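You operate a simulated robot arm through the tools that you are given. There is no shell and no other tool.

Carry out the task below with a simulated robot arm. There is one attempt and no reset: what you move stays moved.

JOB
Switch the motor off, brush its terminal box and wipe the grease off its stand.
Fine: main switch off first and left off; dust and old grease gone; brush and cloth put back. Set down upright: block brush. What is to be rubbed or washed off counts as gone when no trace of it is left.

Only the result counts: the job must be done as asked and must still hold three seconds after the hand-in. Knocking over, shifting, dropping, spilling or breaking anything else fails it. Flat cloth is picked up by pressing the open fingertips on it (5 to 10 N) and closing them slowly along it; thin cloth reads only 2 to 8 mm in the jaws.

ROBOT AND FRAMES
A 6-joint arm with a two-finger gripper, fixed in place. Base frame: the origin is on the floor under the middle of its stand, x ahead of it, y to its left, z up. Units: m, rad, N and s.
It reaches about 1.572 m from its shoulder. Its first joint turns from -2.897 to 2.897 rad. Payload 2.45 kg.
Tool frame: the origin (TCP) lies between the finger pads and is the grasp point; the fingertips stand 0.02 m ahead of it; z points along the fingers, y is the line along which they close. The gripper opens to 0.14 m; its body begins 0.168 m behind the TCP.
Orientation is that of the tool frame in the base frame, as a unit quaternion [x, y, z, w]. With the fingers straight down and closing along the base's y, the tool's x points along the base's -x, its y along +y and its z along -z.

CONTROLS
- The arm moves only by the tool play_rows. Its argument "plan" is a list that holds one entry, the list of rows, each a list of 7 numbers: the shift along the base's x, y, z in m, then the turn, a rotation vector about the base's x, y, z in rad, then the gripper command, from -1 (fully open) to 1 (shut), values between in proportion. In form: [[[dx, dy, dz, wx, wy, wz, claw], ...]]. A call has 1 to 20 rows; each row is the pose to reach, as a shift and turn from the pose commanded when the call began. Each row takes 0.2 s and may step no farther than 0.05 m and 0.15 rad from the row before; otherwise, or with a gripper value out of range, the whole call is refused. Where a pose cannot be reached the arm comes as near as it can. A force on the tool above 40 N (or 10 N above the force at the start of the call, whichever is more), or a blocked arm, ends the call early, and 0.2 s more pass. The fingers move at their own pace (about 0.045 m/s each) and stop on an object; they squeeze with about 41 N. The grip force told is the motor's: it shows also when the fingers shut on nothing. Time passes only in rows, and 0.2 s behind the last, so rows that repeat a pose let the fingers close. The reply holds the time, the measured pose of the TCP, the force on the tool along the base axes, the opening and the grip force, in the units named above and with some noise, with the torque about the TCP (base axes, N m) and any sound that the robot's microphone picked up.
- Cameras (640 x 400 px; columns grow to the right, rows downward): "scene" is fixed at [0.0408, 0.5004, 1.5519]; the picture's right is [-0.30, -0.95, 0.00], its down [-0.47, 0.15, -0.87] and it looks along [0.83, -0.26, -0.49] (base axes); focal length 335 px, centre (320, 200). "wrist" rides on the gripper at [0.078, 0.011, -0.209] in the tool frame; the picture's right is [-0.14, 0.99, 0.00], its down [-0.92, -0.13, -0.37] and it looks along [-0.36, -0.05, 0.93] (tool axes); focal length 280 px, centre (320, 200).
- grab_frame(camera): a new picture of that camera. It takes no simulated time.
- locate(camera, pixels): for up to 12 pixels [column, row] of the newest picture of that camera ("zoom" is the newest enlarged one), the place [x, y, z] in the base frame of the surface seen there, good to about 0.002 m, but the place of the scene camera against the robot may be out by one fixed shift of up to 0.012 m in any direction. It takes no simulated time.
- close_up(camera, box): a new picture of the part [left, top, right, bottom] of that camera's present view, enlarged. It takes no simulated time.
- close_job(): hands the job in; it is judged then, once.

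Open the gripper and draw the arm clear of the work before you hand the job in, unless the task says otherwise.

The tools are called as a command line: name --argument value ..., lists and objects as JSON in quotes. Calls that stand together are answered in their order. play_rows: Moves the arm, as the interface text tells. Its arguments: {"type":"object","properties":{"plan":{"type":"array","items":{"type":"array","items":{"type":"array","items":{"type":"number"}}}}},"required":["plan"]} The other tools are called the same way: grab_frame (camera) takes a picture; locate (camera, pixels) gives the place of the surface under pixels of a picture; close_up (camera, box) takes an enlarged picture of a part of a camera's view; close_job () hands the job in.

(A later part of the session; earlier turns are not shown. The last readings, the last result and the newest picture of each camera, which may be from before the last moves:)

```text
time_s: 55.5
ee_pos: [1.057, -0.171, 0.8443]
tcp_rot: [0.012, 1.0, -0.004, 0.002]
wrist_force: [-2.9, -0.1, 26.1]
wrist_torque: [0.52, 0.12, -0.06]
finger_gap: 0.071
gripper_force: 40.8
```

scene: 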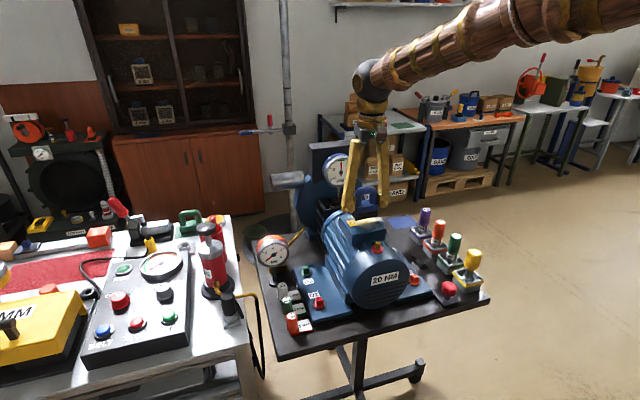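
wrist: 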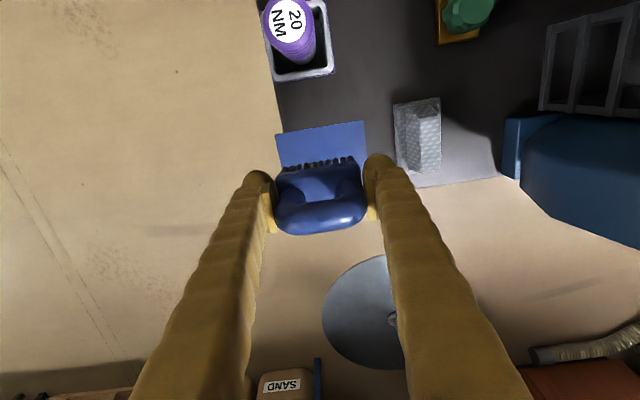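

Firm contact at 26 N. I relieve 1 mm, then open the fingers and wait.

play_rows --plan '[[[0, 0, 0.0005, 0, 0, 0, 0.6], [0, 0, 0.001, 0, 0, 0, 0.6], [0, 0, 0.001, 0, 0, 0, -0.1], [0, 0, 0.001, 0, 0, 0, -0.3], [0, 0, 0.001, 0, 0, 0, -0.3], [0, 0, 0.001, 0, 0, 0, -0.3]]]'

grab_frame --camera "wrist"

close_up --camera "scene" --box '[370, 180, 440, 240]'

```text
time_s: 57.0
ee_pos: [1.0578, -0.1709, 0.8438]
tcp_rot: [0.013, 1.0, -0.003, 0.0]
wrist_force: [-0.5, 0.4, 0.0]
wrist_torque: [-0.02, 0.01, -0.01]
finger_gap: 0.091
gripper_force: 0.0
```

```text
taken
```

wrist: 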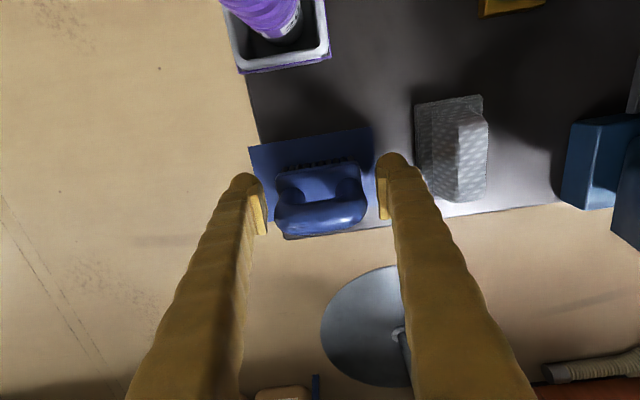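

```text
6.67 times, centred on (405, 210) of scene
```

zoom: 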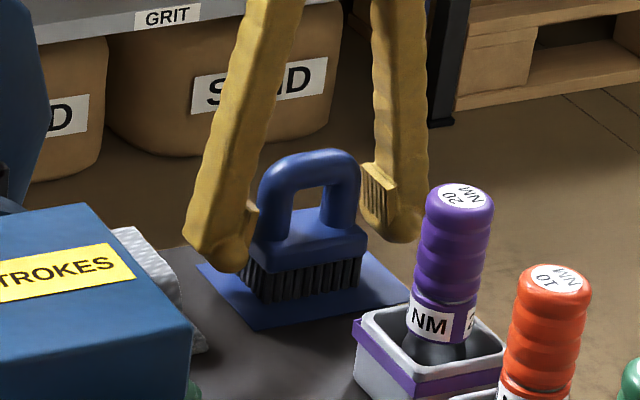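

The brush stands upright on its pad. I rise straight up and check its placement.

play_rows --plan '[[[0, 0, 0.03, 0, 0, 0, -0.3], [0, 0, 0.07, 0, 0, 0, -0.3], [0, 0, 0.11, 0, 0, 0, -0.3], [0, 0, 0.124, 0, 0, 0, -0.3], [0, 0, 0.124, 0, 0, 0, -0.3]]]'

grab_frame --camera "wrist"

close_up --camera "wrist" --box '[240, 120, 400, 220]'

locate --camera "wrist" --pixels '[[310, 146], [325, 143], [300, 148], [318, 161], [318, 172], [318, 167], [273, 132], [285, 184], [362, 172], [292, 170], [345, 162]]'

```text
time_s: 58.1
ee_pos: [1.055, -0.1711, 0.9658]
tcp_rot: [0.013, 1.0, -0.003, -0.001]
wrist_force: [0.4, -0.1, 0.5]
wrist_torque: [-0.01, 0.01, 0.02]
finger_gap: 0.091
gripper_force: 0.1
```

```text
taken
```

wrist: 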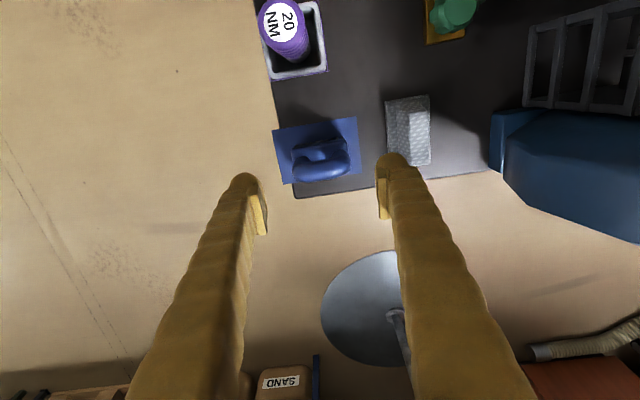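

```text
4.00 times, centred on (320, 170) of wrist
```

zoom: 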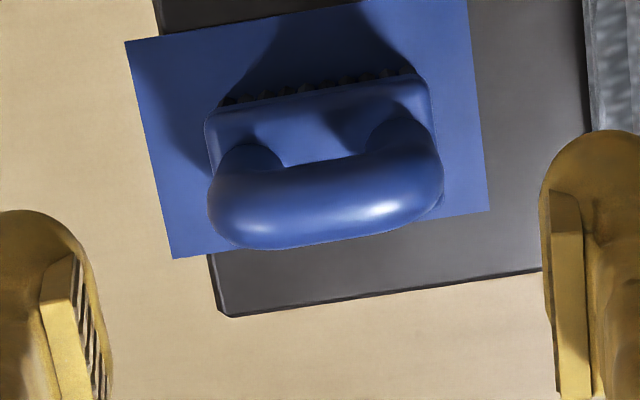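

```text
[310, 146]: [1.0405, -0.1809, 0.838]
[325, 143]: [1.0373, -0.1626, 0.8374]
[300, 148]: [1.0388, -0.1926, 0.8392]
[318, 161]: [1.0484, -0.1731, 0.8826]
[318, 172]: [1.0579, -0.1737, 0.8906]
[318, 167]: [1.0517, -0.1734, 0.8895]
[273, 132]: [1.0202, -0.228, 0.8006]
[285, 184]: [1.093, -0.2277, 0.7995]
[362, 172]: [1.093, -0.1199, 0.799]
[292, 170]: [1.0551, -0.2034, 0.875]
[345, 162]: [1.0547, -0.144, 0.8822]
```

The brush stands fully on its pad, about 4 mm from its old place. Next the cloth at wrist (410,130): I zoom and locate it.

close_up --camera "wrist" --box '[370, 80, 450, 180]'

locate --camera "wrist" --pixels '[[386, 100], [428, 95], [431, 163], [410, 115], [418, 115], [416, 130], [416, 150], [404, 120], [428, 120], [398, 130], [430, 150], [415, 160]]'

```text
4.00 times, centred on (410, 130) of wrist
```

zoom: 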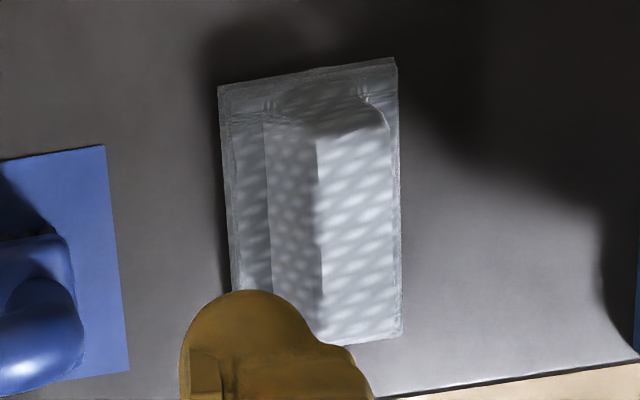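

```text
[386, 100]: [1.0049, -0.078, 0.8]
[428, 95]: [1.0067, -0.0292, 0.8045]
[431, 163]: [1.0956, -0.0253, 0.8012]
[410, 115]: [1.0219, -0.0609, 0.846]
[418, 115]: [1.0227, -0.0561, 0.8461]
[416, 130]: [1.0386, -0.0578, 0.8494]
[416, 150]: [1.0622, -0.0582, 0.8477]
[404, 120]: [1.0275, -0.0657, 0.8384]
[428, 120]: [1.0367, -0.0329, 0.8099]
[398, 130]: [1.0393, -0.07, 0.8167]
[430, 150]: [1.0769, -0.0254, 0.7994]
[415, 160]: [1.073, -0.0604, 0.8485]
```

The cloth base spans x 1.005–1.098, y −0.079…−0.027 with a ridge to z 0.849 around y≈−0.056. Before gripping I need the corridor around the grease, so I rise and go over it for a closer look.

play_rows --plan '[[[0, 0, 0.045, 0, 0, 0, -0.3], [0, 0, 0.09, 0, 0, 0, -0.3], [0, 0, 0.135, 0, 0, 0, -0.3], [0, 0, 0.175, 0, 0, 0, -0.3], [-0.04, 0.01, 0.19, 0, 0, 0, -0.3], [-0.08, 0.02, 0.19, 0, 0, 0, -0.3], [-0.125, 0.03, 0.19, 0, 0, 0, -0.3], [-0.17, 0.04, 0.19, 0, 0, 0, -0.3], [-0.215, 0.05, 0.19, 0, 0, 0, -0.3], [-0.26, 0.06, 0.19, 0, 0, 0, -0.3], [-0.3, 0.07, 0.19, 0, 0, 0, -0.3], [-0.3, 0.075, 0.19, 0, 0, 0, -0.3]]]'

grab_frame --camera "wrist"

close_up --camera "wrist" --box '[250, 80, 410, 200]'

```text
time_s: 60.8
ee_pos: [0.7573, -0.0992, 1.1582]
tcp_rot: [0.012, 1.0, -0.003, 0.0]
wrist_force: [0.4, -0.8, -0.8]
wrist_torque: [0.0, 0.01, -0.01]
finger_gap: 0.0912
gripper_force: 0.0
```

```text
taken
```

wrist: 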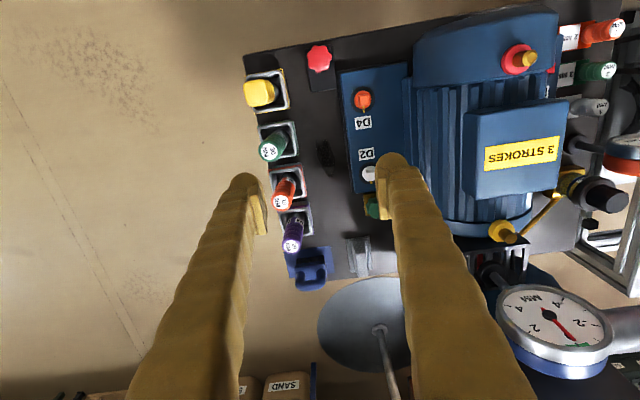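

```text
3.33 times, centred on (330, 140) of wrist
```

zoom: 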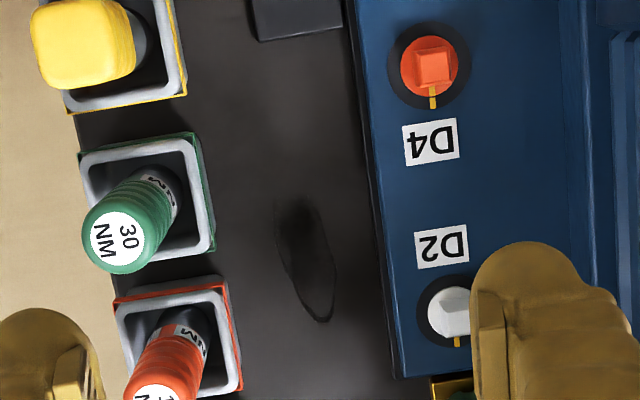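

The grease streak shows at zoom (275–335, 195–320). I locate it together with the holder edges and the motor base plate edge.

locate --camera "wrist" --pixels '[[295, 134], [297, 152], [306, 194], [302, 167], [317.4, 147.5], [333.9, 167], [330.6, 176], [324, 139], [347, 147], [352, 188], [345, 125], [337, 88]]'

locate --camera "wrist" --pixels '[[292, 137], [294, 152], [303, 190], [299, 166], [350, 147], [355, 188], [369, 174], [362, 99], [374, 205], [311, 92], [349, 190], [343, 145]]'

close_up --camera "wrist" --box '[305, 125, 355, 185]'

```text
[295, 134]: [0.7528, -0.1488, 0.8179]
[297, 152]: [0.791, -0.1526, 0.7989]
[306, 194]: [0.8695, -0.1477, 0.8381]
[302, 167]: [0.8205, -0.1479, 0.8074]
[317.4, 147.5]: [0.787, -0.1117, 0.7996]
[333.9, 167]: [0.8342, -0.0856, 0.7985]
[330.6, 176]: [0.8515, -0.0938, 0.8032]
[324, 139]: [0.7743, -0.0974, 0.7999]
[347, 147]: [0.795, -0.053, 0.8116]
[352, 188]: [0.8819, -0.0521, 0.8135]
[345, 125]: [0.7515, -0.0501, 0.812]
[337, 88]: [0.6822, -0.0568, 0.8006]
```

```text
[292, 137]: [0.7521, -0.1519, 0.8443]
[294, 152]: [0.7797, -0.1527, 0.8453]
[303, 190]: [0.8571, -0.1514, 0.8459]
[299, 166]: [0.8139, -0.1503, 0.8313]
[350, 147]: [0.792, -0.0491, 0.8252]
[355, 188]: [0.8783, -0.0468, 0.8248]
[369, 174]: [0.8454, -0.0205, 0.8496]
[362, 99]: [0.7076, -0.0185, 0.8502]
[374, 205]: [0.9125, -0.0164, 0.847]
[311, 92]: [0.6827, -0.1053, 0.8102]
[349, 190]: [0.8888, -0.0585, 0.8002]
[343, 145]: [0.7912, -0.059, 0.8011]
```

```text
6.67 times, centred on (330, 155) of wrist
```

zoom: 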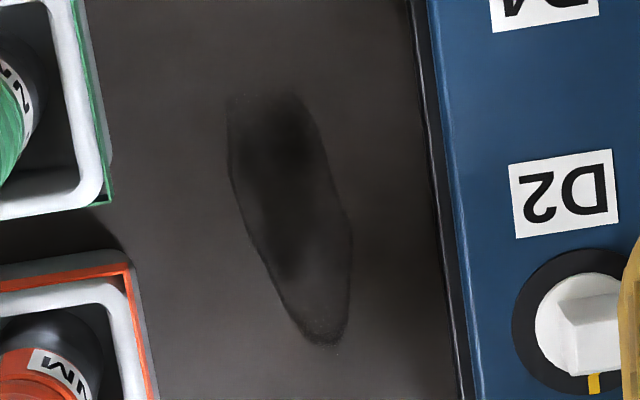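

The grease spans x 0.774–0.853, y −0.113…−0.082, between holders (edge y −0.148, top z 0.8455) and base plate (edge y −0.052, top z 0.825). I measure my finger thickness from the picture to plan the grip.

locate --camera "wrist" --pixels '[[232, 190], [243, 176], [262, 195], [266, 225], [253, 235], [256, 185], [379, 170], [392, 156], [403, 165], [413, 180], [380, 200], [389, 205]]'

close_up --camera "wrist" --box '[360, 140, 440, 220]'

close_up --camera "scene" --box '[370, 110, 480, 230]'

```text
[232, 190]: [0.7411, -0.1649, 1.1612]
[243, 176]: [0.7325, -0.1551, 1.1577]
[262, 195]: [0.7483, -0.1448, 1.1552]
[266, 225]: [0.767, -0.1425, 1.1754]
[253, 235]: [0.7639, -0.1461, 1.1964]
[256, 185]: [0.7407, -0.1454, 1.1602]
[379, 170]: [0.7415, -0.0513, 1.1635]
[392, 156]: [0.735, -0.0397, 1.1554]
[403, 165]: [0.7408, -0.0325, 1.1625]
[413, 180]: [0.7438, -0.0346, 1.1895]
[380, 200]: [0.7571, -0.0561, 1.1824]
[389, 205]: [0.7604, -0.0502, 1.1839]
```

```text
5.00 times, centred on (400, 180) of wrist
```

zoom: 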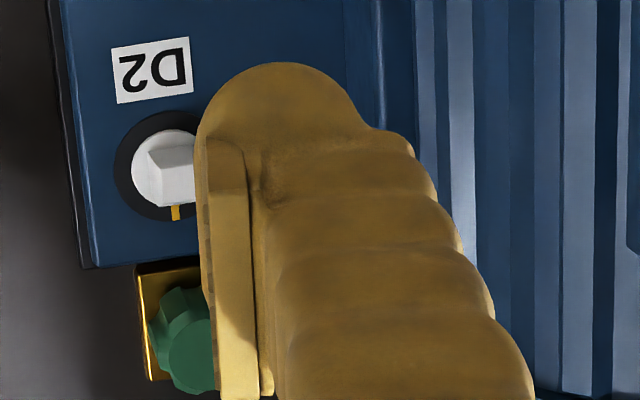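

```text
3.33 times, centred on (425, 170) of scene
```

zoom: 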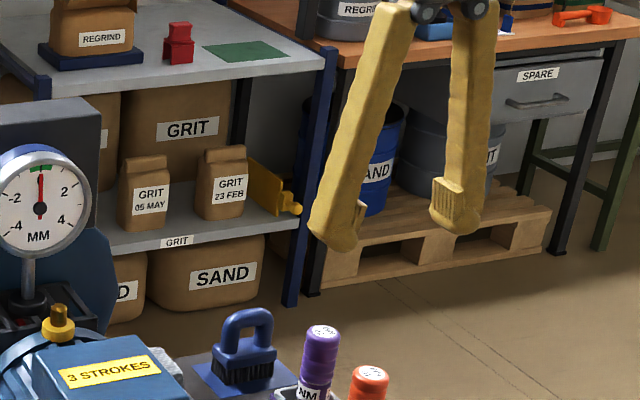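

Fingers are only about 0.023 m thick, so gripping the ridge across y fits the 0.096 m corridor. I check the fan housing beside the cloth for clearance.

locate --camera "wrist" --pixels '[[470, 258], [480, 275], [500, 310], [520, 370], [478, 248], [600, 320], [620, 370], [550, 370], [500, 335], [360, 258], [350, 250], [368, 245]]'

close_up --camera "wrist" --box '[330, 200, 640, 400]'

```text
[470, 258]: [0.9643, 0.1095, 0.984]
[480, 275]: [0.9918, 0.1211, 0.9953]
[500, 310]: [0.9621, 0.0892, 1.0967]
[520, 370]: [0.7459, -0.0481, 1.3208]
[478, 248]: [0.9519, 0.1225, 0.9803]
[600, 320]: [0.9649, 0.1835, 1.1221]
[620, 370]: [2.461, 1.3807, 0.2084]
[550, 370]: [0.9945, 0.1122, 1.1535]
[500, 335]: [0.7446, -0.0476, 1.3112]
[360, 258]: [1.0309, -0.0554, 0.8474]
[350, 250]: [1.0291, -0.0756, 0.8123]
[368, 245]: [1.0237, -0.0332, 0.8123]
```

```text
2.00 times, centred on (485, 300) of wrist
```

zoom: 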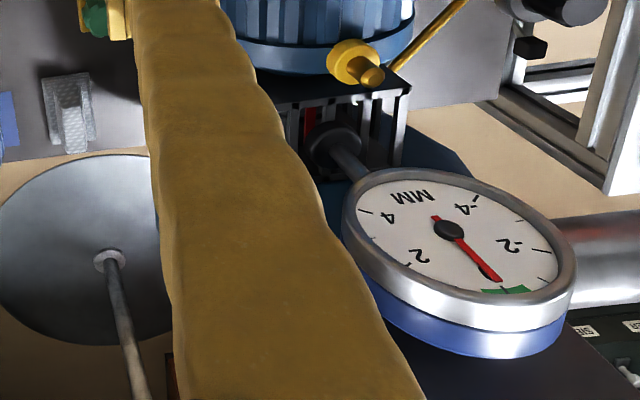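

The ridge runs along x and the fan housing is some way off. I move above the cloth at z≈1.05 with the fingers opened to about 0.06 m and look.

play_rows --plan '[[[0.045, 0.007, 0, 0, 0, 0, 0.1], [0.09, 0.014, 0, 0, 0, 0, 0.1], [0.135, 0.02, 0, 0, 0, 0, 0.1], [0.18, 0.027, 0, 0, 0, 0, 0.1], [0.225, 0.034, 0, 0, 0, 0, 0.1], [0.265, 0.04, -0.02, 0, 0, 0, 0.1], [0.29, 0.045, -0.05, 0, 0, 0, 0.1], [0.295, 0.047, -0.09, 0, 0, 0, 0.1], [0.295, 0.047, -0.12, 0, 0, 0, 0.1], [0.295, 0.047, -0.12, 0, 0, 0, 0.1]]]'

grab_frame --camera "wrist"

close_up --camera "wrist" --box '[240, 100, 400, 200]'

grab_frame --camera "scene"

```text
time_s: 63.0
ee_pos: [1.0515, -0.0508, 1.0392]
tcp_rot: [0.012, 1.0, -0.004, 0.0]
wrist_force: [0.0, 0.4, 0.4]
wrist_torque: [-0.03, 0.0, 0.0]
finger_gap: 0.0629
gripper_force: 0.0
```

```text
taken
```

wrist: 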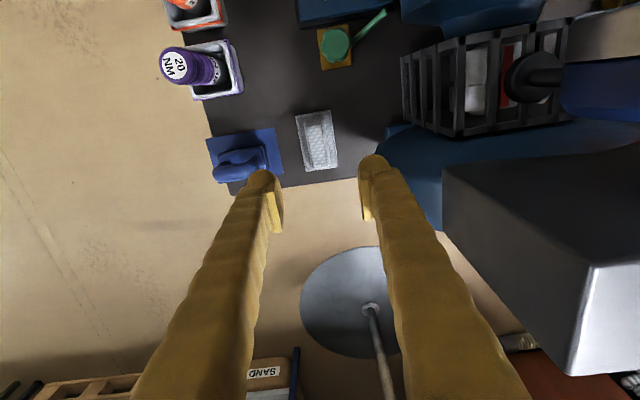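

```text
4.00 times, centred on (320, 150) of wrist
```

zoom: 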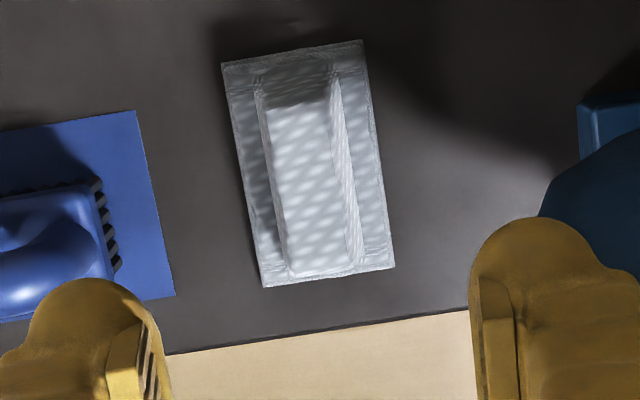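

```text
taken
```

scene: 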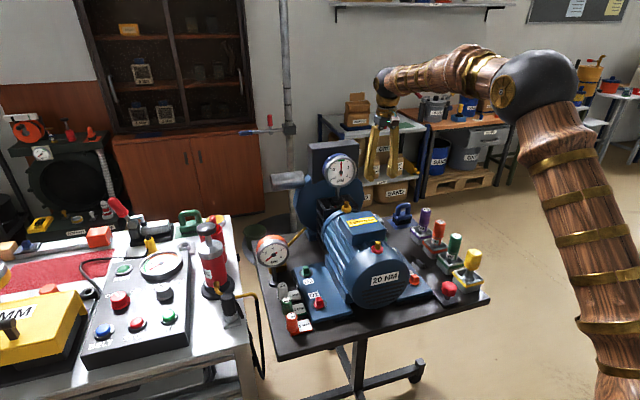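

The cloth lies ahead between the fingers' lines. I locate ridge edges and the fan housing's near edge.

locate --camera "wrist" --pixels '[[308, 145], [316, 145], [322, 133], [324, 145], [326, 145], [298, 130], [333, 145], [316, 165], [377, 150], [386, 132], [442, 185], [450, 230]]'

locate --camera "wrist" --pixels '[[310, 135], [319, 135], [306, 135], [313, 155], [325, 155], [329, 158], [315, 122], [330, 113], [304, 169], [336, 166], [437, 150], [560, 300]]'

```text
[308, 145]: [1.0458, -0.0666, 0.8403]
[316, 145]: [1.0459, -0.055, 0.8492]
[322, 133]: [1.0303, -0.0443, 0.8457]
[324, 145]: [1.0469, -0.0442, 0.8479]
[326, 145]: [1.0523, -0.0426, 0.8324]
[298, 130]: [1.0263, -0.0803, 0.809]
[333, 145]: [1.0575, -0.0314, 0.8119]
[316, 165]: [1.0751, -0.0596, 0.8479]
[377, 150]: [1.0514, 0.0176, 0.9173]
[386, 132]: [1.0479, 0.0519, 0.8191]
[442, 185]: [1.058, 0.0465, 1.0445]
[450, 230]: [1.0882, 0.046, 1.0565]
```

```text
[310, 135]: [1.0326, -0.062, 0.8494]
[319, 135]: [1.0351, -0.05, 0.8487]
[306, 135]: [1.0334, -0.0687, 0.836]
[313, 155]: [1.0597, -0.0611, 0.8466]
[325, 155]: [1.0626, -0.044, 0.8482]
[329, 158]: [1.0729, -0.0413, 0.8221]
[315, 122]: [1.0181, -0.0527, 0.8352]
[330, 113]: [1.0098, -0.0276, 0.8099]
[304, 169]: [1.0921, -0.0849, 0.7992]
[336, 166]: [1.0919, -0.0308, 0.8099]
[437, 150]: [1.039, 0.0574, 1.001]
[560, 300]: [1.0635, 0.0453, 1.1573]
```

The ridge is 0.027 m wide centred at y≈−0.0555; the fan housing comes to y≈0.018. I narrow the fingers to 0.05 m, shift −4.5 mm in y and lower onto the ridge.

play_rows --plan '[[[0, -0.0045, -0.02, 0, 0, 0, 0.28], [0, -0.0045, -0.06, 0, 0, 0, 0.28], [0, -0.0045, -0.1, 0, 0, 0, 0.28], [0, -0.0045, -0.14, 0, 0, 0, 0.28], [0, -0.0045, -0.17, 0, 0, 0, 0.28], [0, -0.0045, -0.19, 0, 0, 0, 0.28], [0, -0.0045, -0.2, 0, 0, 0, 0.28], [0, -0.0045, -0.2, 0, 0, 0, 0.28]]]'

grab_frame --camera "wrist"

close_up --camera "wrist" --box '[240, 120, 400, 240]'

```text
time_s: 64.8
ee_pos: [1.0526, -0.0546, 0.839]
tcp_rot: [0.012, 1.0, -0.003, 0.0]
wrist_force: [0.4, 0.5, 0.3]
wrist_torque: [-0.01, 0.0, 0.0]
finger_gap: 0.0503
gripper_force: 0.0
```

```text
taken
```

wrist: 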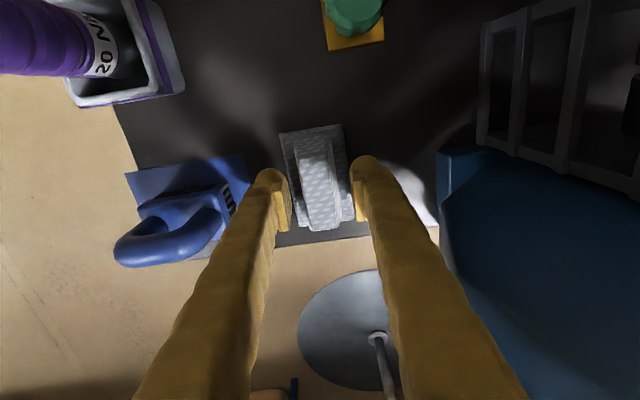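

```text
3.33 times, centred on (320, 180) of wrist
```

zoom: 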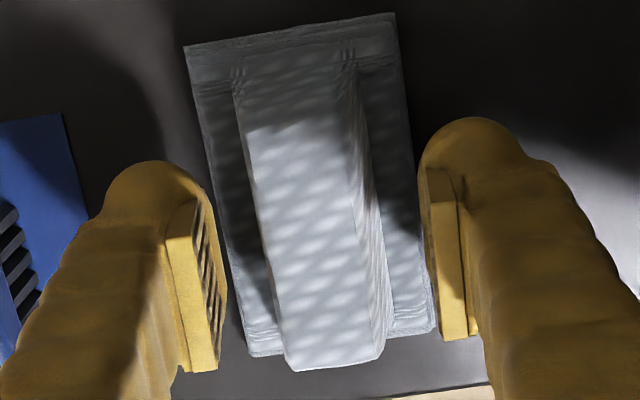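

The ridge stands centred between the fingers, tips just above the cloth base. I close slowly.

play_rows --plan '[[[0, 0, 0, 0, 0, 0, 0.4], [0, 0, 0, 0, 0, 0, 0.5], [0, 0, 0, 0, 0, 0, 0.6], [0, 0, 0, 0, 0, 0, 0.7], [0, 0, 0, 0, 0, 0, 0.85], [0, 0, 0, 0, 0, 0, 1], [0, 0, 0, 0, 0, 0, 1], [0, 0, 0, 0, 0, 0, 1]]]'

close_up --camera "wrist" --box '[240, 120, 400, 240]'

```text
time_s: 66.5
ee_pos: [1.054, -0.0548, 0.8392]
tcp_rot: [0.012, 1.0, -0.003, -0.001]
wrist_force: [0.1, 0.3, 0.9]
wrist_torque: [0.04, 0.01, 0.0]
finger_gap: 0.0267
gripper_force: 41.8
```

```text
3.33 times, centred on (320, 180) of wrist
```

zoom: 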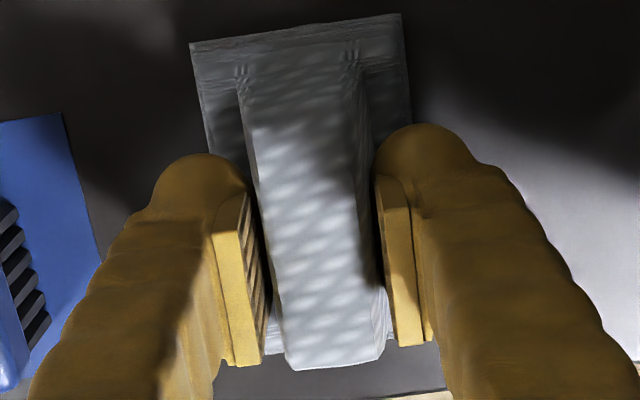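

Gripped firmly at 0.0267 m. I lift it straight up and then carry it over toward the grease.

play_rows --plan '[[[0, 0, 0.02, 0, 0, 0, 1], [0, 0, 0.05, 0, 0, 0, 1], [0, 0, 0.095, 0, 0, 0, 1], [0, 0, 0.14, 0, 0, 0, 1], [0, 0, 0.185, 0, 0, 0, 1], [0, 0, 0.22, 0, 0, 0, 1], [-0.04, -0.01, 0.22, 0, 0, 0, 1], [-0.08, -0.02, 0.22, 0, 0, 0, 1], [-0.12, -0.03, 0.22, 0, 0, 0, 1], [-0.16, -0.04, 0.22, 0, 0, 0, 1], [-0.2, -0.043, 0.22, 0, 0, 0, 1], [-0.235, -0.043, 0.22, 0, 0, 0, 1], [-0.235, -0.043, 0.22, 0, 0, 0, 1]]]'

grab_frame --camera "wrist"

close_up --camera "wrist" --box '[240, 80, 400, 240]'

close_up --camera "scene" --box '[370, 150, 490, 310]'

```text
time_s: 69.3
ee_pos: [0.8155, -0.0975, 1.0581]
tcp_rot: [0.013, 1.0, -0.004, 0.0]
wrist_force: [0.5, 1.0, -0.2]
wrist_torque: [-0.03, -0.01, 0.01]
finger_gap: 0.0
gripper_force: 29.5
```

```text
taken
```

wrist: 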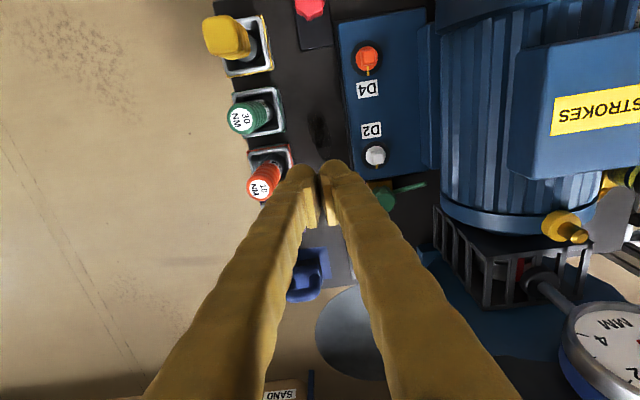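

```text
2.50 times, centred on (320, 160) of wrist
```

zoom: 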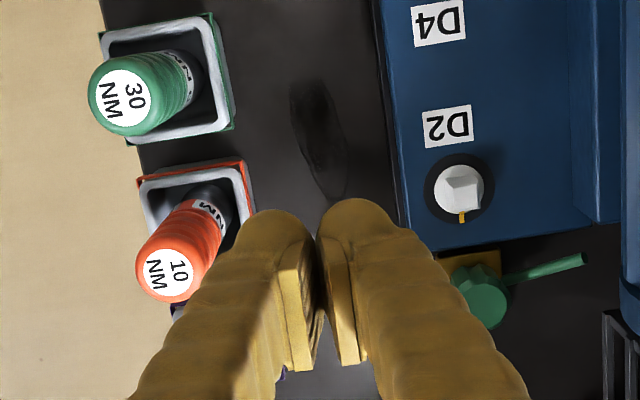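

```text
2.50 times, centred on (430, 230) of scene
```

zoom: 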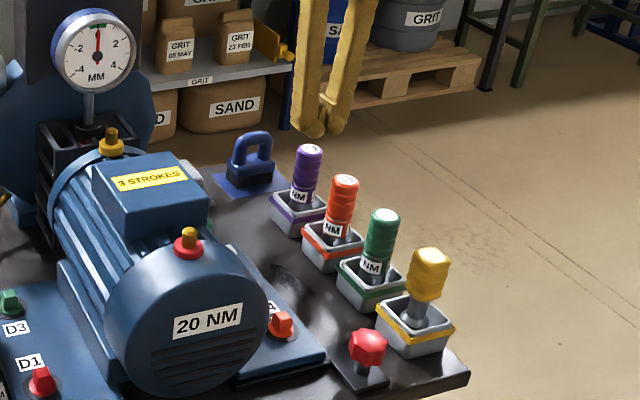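

The jaws read 0.0: the cloth slipped out. The scene close-up seems to show it still beside the motor at (195,175); I check where it lies.

close_up --camera "scene" --box '[370, 190, 430, 240]'

play_rows --plan '[[[0.03, 0.0, 0.03, 0, 0, 0, 0.6], [0.06, 0.0, 0.06, 0, 0, 0, 0.3], [0.09, 0.005, 0.09, 0, 0, 0, 0.3], [0.12, 0.01, 0.1, 0, 0, 0, 0.3], [0.15, 0.01, 0.1, 0, 0, 0, 0.3], [0.15, 0.01, 0.1, 0, 0, 0, 0.3]]]'

grab_frame --camera "wrist"

close_up --camera "wrist" --box '[270, 120, 400, 220]'

```text
8.00 times, centred on (400, 215) of scene
```

zoom: 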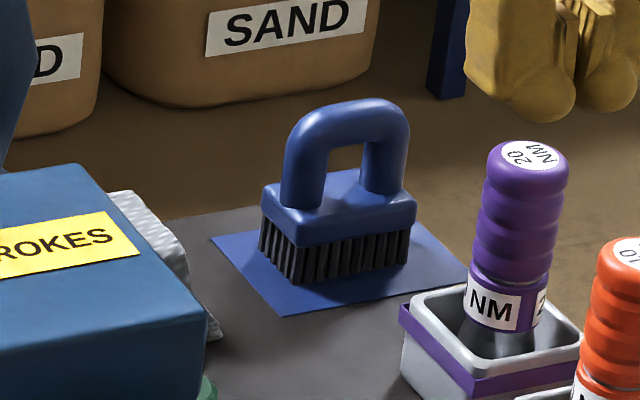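

```text
time_s: 70.8
ee_pos: [0.9644, -0.0855, 1.1571]
tcp_rot: [0.011, 1.0, -0.004, 0.0]
wrist_force: [0.2, -0.1, -0.3]
wrist_torque: [-0.01, 0.03, -0.01]
finger_gap: 0.0492
gripper_force: 0.1
```

```text
taken
```

wrist: 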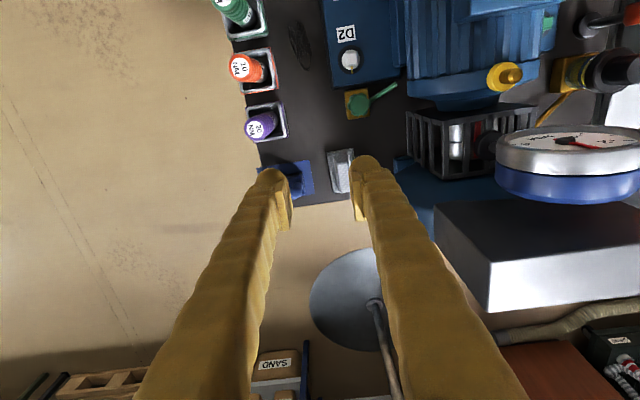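

```text
4.00 times, centred on (335, 170) of wrist
```

zoom: 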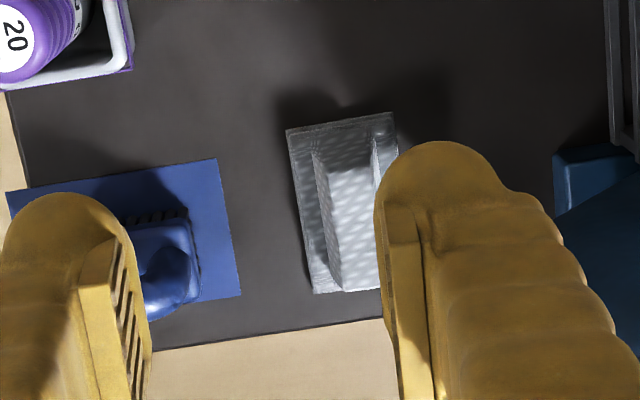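

The cloth still lies in its place, upright; the fingers must have slid off its tapered ridge right at the start of the lift. I go back above it for a close study.

play_rows --plan '[[[0.03, 0.01, -0.03, 0, 0, 0, 0.1], [0.06, 0.02, -0.06, 0, 0, 0, 0.1], [0.085, 0.03, -0.09, 0, 0, 0, 0.1], [0.088, 0.032, -0.12, 0, 0, 0, 0.1], [0.088, 0.032, -0.15, 0, 0, 0, 0.1], [0.088, 0.032, -0.18, 0, 0, 0, 0.1], [0.088, 0.032, -0.18, 0, 0, 0, 0.1]]]'

grab_frame --camera "wrist"

close_up --camera "wrist" --box '[280, 110, 360, 190]'

```text
time_s: 72.3
ee_pos: [1.0541, -0.0536, 0.9804]
tcp_rot: [0.013, 1.0, -0.004, 0.0]
wrist_force: [-0.9, 0.5, 0.2]
wrist_torque: [0.0, 0.02, -0.02]
finger_gap: 0.063
gripper_force: 0.0
```

```text
taken
```

wrist: 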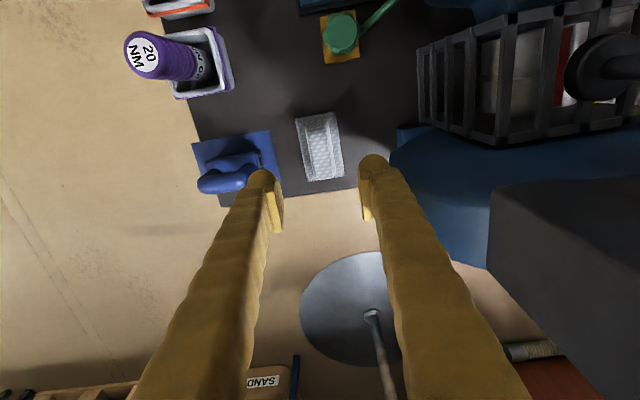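

```text
5.00 times, centred on (320, 150) of wrist
```

zoom: 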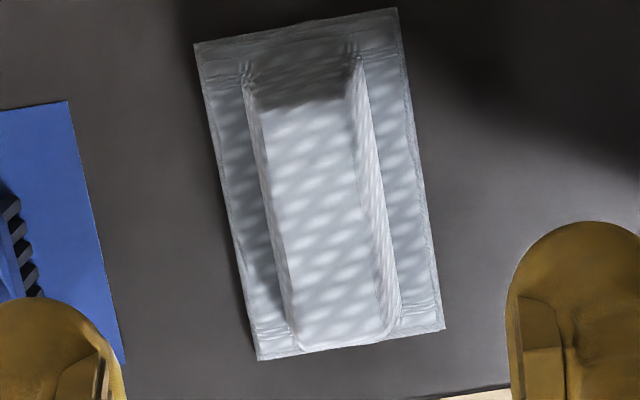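

The cloth looks like one fabric with wrinkles at the ridge's corners. I'll regrip a bit deeper and lift only a few millimetres slowly, watching force and gap.

play_rows --plan '[[[0, -0.001, -0.04, 0, 0, 0, 0.28], [0, -0.001, -0.08, 0, 0, 0, 0.28], [0, -0.001, -0.115, 0, 0, 0, 0.28], [0, -0.001, -0.135, 0, 0, 0, 0.28], [0, -0.001, -0.145, 0, 0, 0, 0.28], [0, -0.001, -0.145, 0, 0, 0, 0.4], [0, -0.001, -0.145, 0, 0, 0, 0.6], [0, -0.001, -0.145, 0, 0, 0, 0.8], [0, -0.001, -0.145, 0, 0, 0, 1], [0, -0.001, -0.145, 0, 0, 0, 1], [0, -0.001, -0.145, 0, 0, 0, 1]]]'

```text
time_s: 74.8
ee_pos: [1.0553, -0.0569, 0.832]
tcp_rot: [0.012, 1.0, -0.003, 0.0]
wrist_force: [-0.7, 0.0, 2.8]
wrist_torque: [0.07, -0.05, 0.1]
finger_gap: 0.0264
gripper_force: 41.1
```

The grip reads 0.0264 m at z≈0.832. I lift just 4 mm very slowly and read the force.

play_rows --plan '[[[0, 0, 0.001, 0, 0, 0, 1], [0, 0, 0.002, 0, 0, 0, 1], [0, 0, 0.003, 0, 0, 0, 1], [0, 0, 0.004, 0, 0, 0, 1], [0, 0, 0.004, 0, 0, 0, 1]]]'

close_up --camera "wrist" --box '[240, 120, 400, 240]'

close_up --camera "scene" --box '[370, 190, 430, 240]'

```text
time_s: 76.0
ee_pos: [1.0535, -0.0566, 0.8372]
tcp_rot: [0.012, 1.0, -0.003, -0.001]
wrist_force: [-0.7, 0.2, -0.9]
wrist_torque: [-0.01, 0.0, -0.01]
finger_gap: 0.0265
gripper_force: 41.2
```

```text
3.33 times, centred on (320, 180) of wrist
```

zoom: 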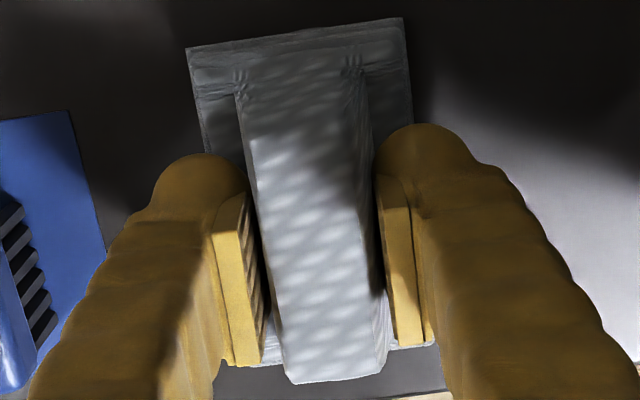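

```text
8.00 times, centred on (400, 215) of scene
```

zoom: 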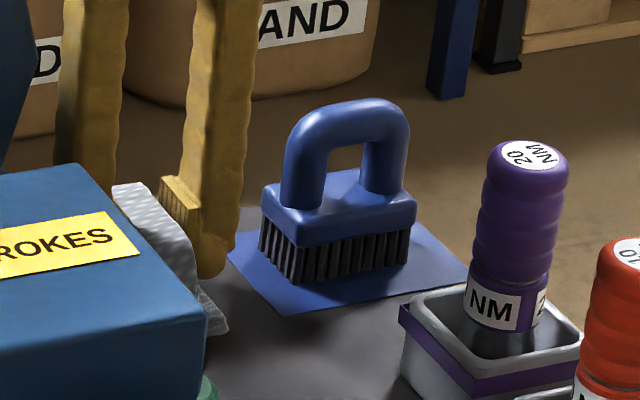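

Gap steady and only about −0.9 N: the cloth comes along. I continue the lift slowly and check again.

play_rows --plan '[[[0, 0, 0.004, 0, 0, 0, 1], [0, 0, 0.01, 0, 0, 0, 1], [0, 0, 0.016, 0, 0, 0, 1], [0, 0, 0.024, 0, 0, 0, 1], [0, 0, 0.032, 0, 0, 0, 1], [0, 0, 0.04, 0, 0, 0, 1], [0, 0, 0.04, 0, 0, 0, 1]]]'

close_up --camera "wrist" --box '[240, 120, 400, 240]'

close_up --camera "scene" --box '[370, 180, 430, 240]'

```text
time_s: 77.5
ee_pos: [1.0549, -0.0554, 0.8766]
tcp_rot: [0.012, 1.0, -0.003, 0.0]
wrist_force: [-0.2, 0.7, -0.7]
wrist_torque: [0.01, 0.02, 0.01]
finger_gap: 0.0262
gripper_force: 41.5
```

```text
3.33 times, centred on (320, 180) of wrist
```

zoom: 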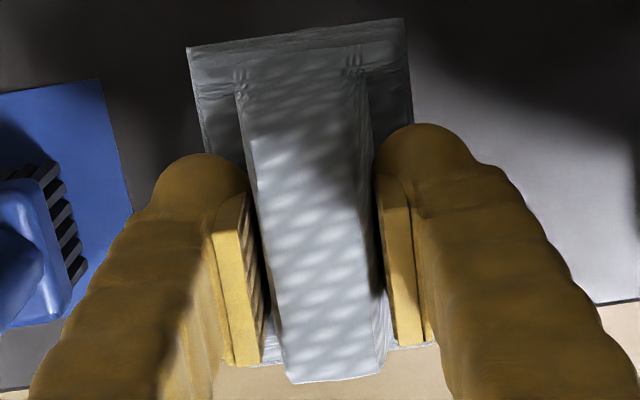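

```text
6.67 times, centred on (400, 210) of scene
```

zoom: 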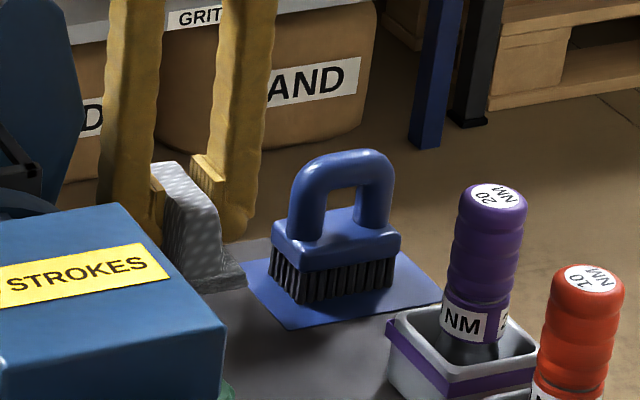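

Held well now, 4 cm up. I carry it slowly at low height: up to z≈0.93, then toward (0.815, −0.0975).

play_rows --plan '[[[0, 0, 0.01, 0, 0, 0, 1], [0, 0, 0.022, 0, 0, 0, 1], [0, 0, 0.036, 0, 0, 0, 1], [0, 0, 0.05, 0, 0, 0, 1], [-0.01, -0.003, 0.053, 0, 0, 0, 1], [-0.025, -0.008, 0.053, 0, 0, 0, 1], [-0.043, -0.013, 0.053, 0, 0, 0, 1], [-0.062, -0.018, 0.053, 0, 0, 0, 1], [-0.082, -0.023, 0.053, 0, 0, 0, 1], [-0.102, -0.028, 0.053, 0, 0, 0, 1], [-0.122, -0.033, 0.053, 0, 0, 0, 1], [-0.142, -0.038, 0.053, 0, 0, 0, 1], [-0.162, -0.041, 0.053, 0, 0, 0, 1], [-0.182, -0.0425, 0.053, 0, 0, 0, 1], [-0.202, -0.0425, 0.053, 0, 0, 0, 1], [-0.22, -0.0425, 0.053, 0, 0, 0, 1], [-0.232, -0.0425, 0.053, 0, 0, 0, 1], [-0.238, -0.0425, 0.053, 0, 0, 0, 1], [-0.238, -0.0425, 0.053, 0, 0, 0, 1]]]'

grab_frame --camera "wrist"

grab_frame --camera "scene"

close_up --camera "scene" --box '[370, 180, 480, 300]'

```text
time_s: 81.5
ee_pos: [0.8165, -0.0982, 0.932]
tcp_rot: [0.012, 1.0, -0.004, 0.0]
wrist_force: [-0.2, 0.2, -0.7]
wrist_torque: [-0.02, 0.0, -0.02]
finger_gap: 0.0264
gripper_force: 40.9
```

```text
taken
```

wrist: 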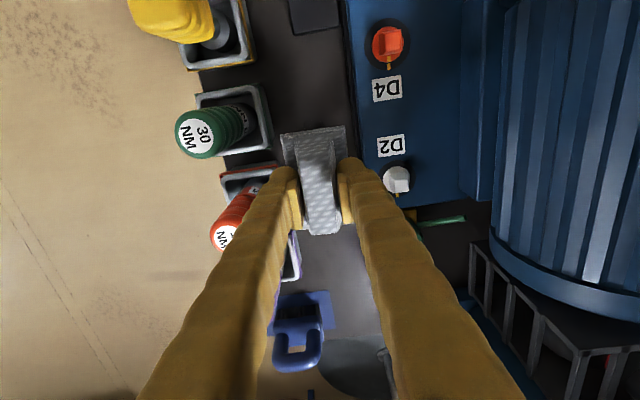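

```text
taken
```

scene: 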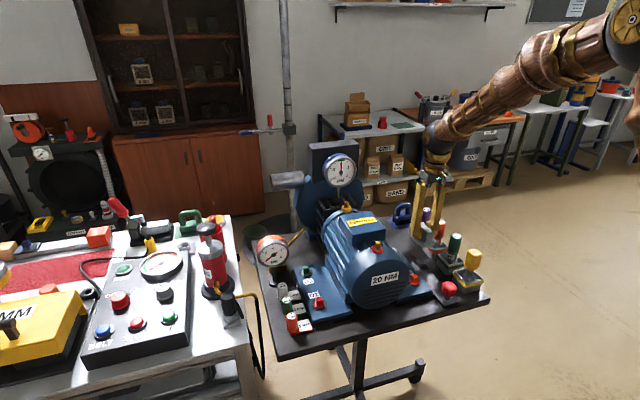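

```text
3.33 times, centred on (425, 240) of scene
```

zoom: 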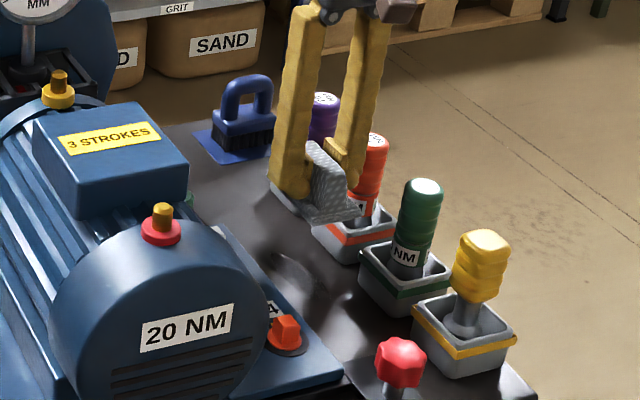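

The cloth is above the streak, with clearance to the holders. I lower slowly toward the stand top, expecting contact near TCP z≈0.833.

play_rows --plan '[[[0, 0, -0.015, 0, 0, 0, 1], [0, 0, -0.035, 0, 0, 0, 1], [0, 0, -0.055, 0, 0, 0, 1], [0, 0, -0.075, 0, 0, 0, 1], [0, 0, -0.088, 0, 0, 0, 1], [0, 0, -0.094, 0, 0, 0, 1], [0, 0, -0.097, 0, 0, 0, 1], [0, 0, -0.097, 0, 0, 0, 1]]]'

grab_frame --camera "wrist"

close_up --camera "wrist" --box '[240, 80, 400, 240]'

```text
time_s: 83.3
ee_pos: [0.8176, -0.099, 0.8327]
tcp_rot: [0.012, 1.0, -0.003, 0.0]
wrist_force: [-0.2, -0.6, -0.5]
wrist_torque: [0.05, 0.02, 0.01]
finger_gap: 0.0266
gripper_force: 41.1
```

```text
taken
```

wrist: 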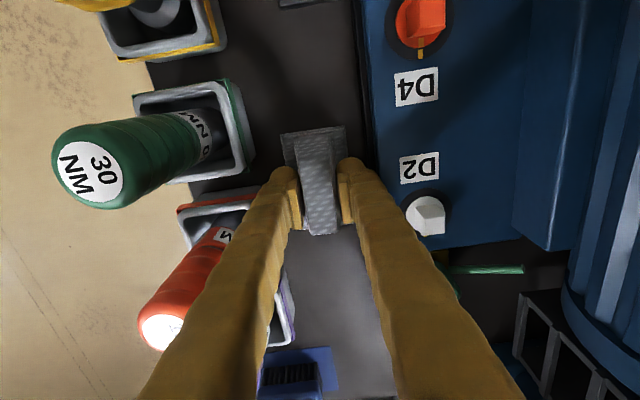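

```text
2.50 times, centred on (320, 160) of wrist
```

zoom: 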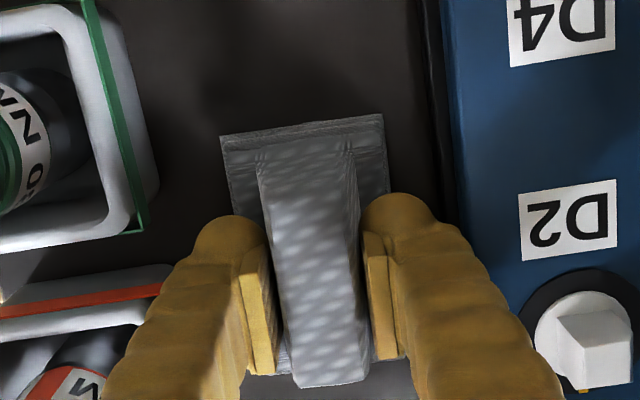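

Not yet touching (−0.5 N). I lower in half-millimetre steps.

play_rows --plan '[[[0, 0, -0.0006, 0, 0, 0, 1], [0, 0, -0.0012, 0, 0, 0, 1], [0, 0, -0.0018, 0, 0, 0, 1], [0, 0, -0.0018, 0, 0, 0, 1]]]'

```text
time_s: 84.3
ee_pos: [0.8172, -0.098, 0.8319]
tcp_rot: [0.012, 1.0, -0.004, 0.001]
wrist_force: [3.5, 0.6, 22.1]
wrist_torque: [0.08, -0.01, 0.0]
finger_gap: 0.0263
gripper_force: 41.2
```

Contact at 22 N; I ease off 0.6 mm and wipe along x in slow strokes.

play_rows --plan '[[[0, 0, 0.0006, 0, 0, 0, 1], [0.008, 0, 0.0006, 0, 0, 0, 1], [0.016, 0, 0.0006, 0, 0, 0, 1], [0.024, 0, 0.0006, 0, 0, 0, 1], [0.016, 0, 0.0006, 0, 0, 0, 1], [0.006, 0, 0.0006, 0, 0, 0, 1], [-0.004, 0, 0.0006, 0, 0, 0, 1], [-0.014, 0, 0.0006, 0, 0, 0, 1], [-0.024, 0, 0.0006, 0, 0, 0, 1], [-0.014, 0, 0.0006, 0, 0, 0, 1], [-0.004, 0, 0.0006, 0, 0, 0, 1], [0.006, 0, 0.0006, 0, 0, 0, 1], [0.016, 0, 0.0006, 0, 0, 0, 1], [0.024, 0, 0.0006, 0, 0, 0, 1], [0.012, 0, 0.0006, 0, 0, 0, 1], [0, 0, 0.0006, 0, 0, 0, 1]]]'

grab_frame --camera "wrist"

close_up --camera "scene" --box '[380, 210, 470, 300]'

```text
time_s: 87.8
ee_pos: [0.8146, -0.0988, 0.8333]
tcp_rot: [0.013, 1.0, -0.004, 0.001]
wrist_force: [0.9, 0.1, -0.8]
wrist_torque: [-0.01, -0.01, -0.02]
finger_gap: 0.0267
gripper_force: 40.7
```

```text
taken
```

wrist: 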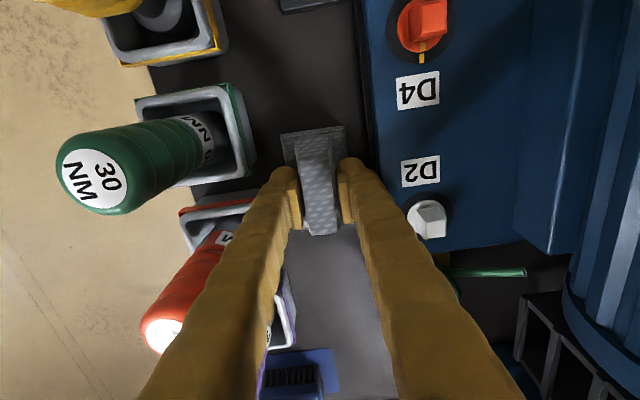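

```text
4.44 times, centred on (425, 255) of scene
```

zoom: 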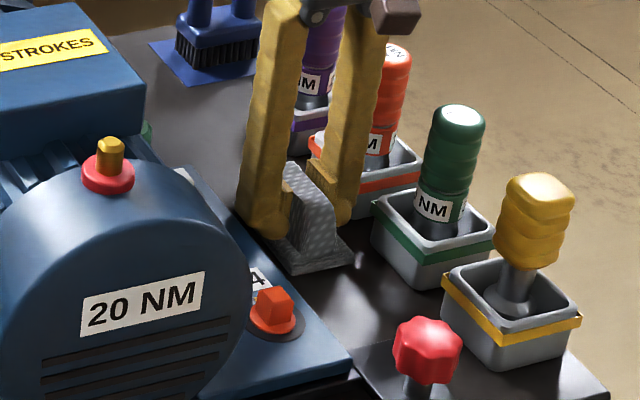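

Contact was lost at that height. I go back down in 0.2 mm steps to find a light load.

play_rows --plan '[[[0, 0, -0.0002, 0, 0, 0, 1], [0, 0, -0.0004, 0, 0, 0, 1], [0, 0, -0.0004, 0, 0, 0, 1]]]'

```text
time_s: 88.5
ee_pos: [0.817, -0.0991, 0.8324]
tcp_rot: [0.011, 1.0, -0.004, 0.001]
wrist_force: [-3.8, -1.7, 12.4]
wrist_torque: [0.17, 0.18, 0.05]
finger_gap: 0.0263
gripper_force: 41.1
```

About 13 N of load now. I wipe along x with a small y shift at this height.

play_rows --plan '[[[0.008, 0, 0, 0, 0, 0, 1], [0.016, 0, 0, 0, 0, 0, 1], [0.024, 0, 0, 0, 0, 0, 1], [0.014, 0, 0, 0, 0, 0, 1], [0.004, 0, 0, 0, 0, 0, 1], [-0.006, 0, 0, 0, 0, 0, 1], [-0.016, 0, 0, 0, 0, 0, 1], [-0.024, 0, 0, 0, 0, 0, 1], [-0.014, 0, 0, 0, 0, 0, 1], [-0.004, 0, 0, 0, 0, 0, 1], [0.006, 0, 0, 0, 0, 0, 1], [0.016, 0, 0, 0, 0, 0, 1], [0.024, 0, 0, 0, 0, 0, 1], [0.014, 0, 0, 0, 0, 0, 1], [0.004, 0, 0, 0, 0, 0, 1], [-0.006, 0, 0, 0, 0, 0, 1], [-0.016, 0, 0, 0, 0, 0, 1], [-0.024, 0, 0, 0, 0, 0, 1], [-0.012, 0, 0, 0, 0, 0, 1], [0, 0, 0, 0, 0, 0, 1]]]'

```text
time_s: 91.1
ee_pos: [0.8284, -0.0998, 0.8312]
tcp_rot: [0.012, 1.0, -0.003, 0.0]
wrist_force: [-1.8, -0.1, 11.1]
wrist_torque: [0.12, -0.03, 0.05]
finger_gap: 0.0262
gripper_force: 40.9
stopped in row 12: the force on the tool passed its limit at 43 N (the readings are from after the stop); the commanded pose is now the measured one
```

It stopped at 43 N near x≈0.83. I lift the cloth a few centimetres, move it aside along +x, and inspect the streak.

play_rows --plan '[[[0, 0, 0.01, 0, 0, 0, 1], [0, 0, 0.025, 0, 0, 0, 1], [0, 0, 0.045, 0, 0, 0, 1], [0, 0, 0.065, 0, 0, 0, 1], [0.015, 0, 0.08, 0, 0, 0, 1], [0.035, 0, 0.09, 0, 0, 0, 1], [0.055, 0, 0.09, 0, 0, 0, 1], [0.075, 0, 0.09, 0, 0, 0, 1], [0.095, 0, 0.09, 0, 0, 0, 1], [0.11, 0, 0.09, 0, 0, 0, 1], [0.11, 0, 0.09, 0, 0, 0, 1]]]'

grab_frame --camera "wrist"

close_up --camera "wrist" --box '[250, 20, 370, 140]'

close_up --camera "scene" --box '[380, 220, 470, 310]'

```text
time_s: 93.5
ee_pos: [0.9386, -0.1011, 0.9212]
tcp_rot: [0.013, 1.0, -0.004, 0.0]
wrist_force: [-0.4, 0.1, -0.2]
wrist_torque: [-0.02, -0.01, 0.03]
finger_gap: 0.0265
gripper_force: 40.6
```

```text
taken
```

wrist: 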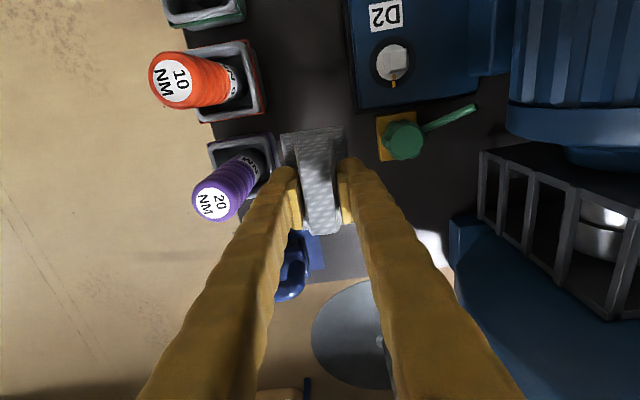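

```text
3.33 times, centred on (310, 80) of wrist
```

zoom: 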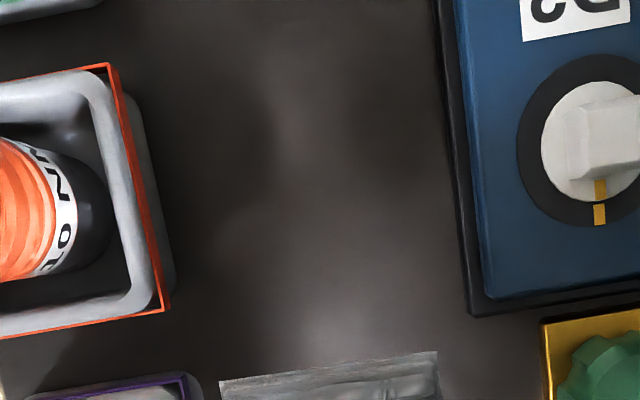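

```text
4.44 times, centred on (425, 265) of scene
```

zoom: 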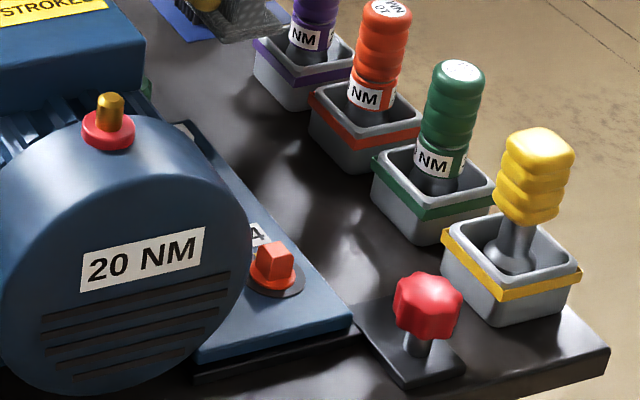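

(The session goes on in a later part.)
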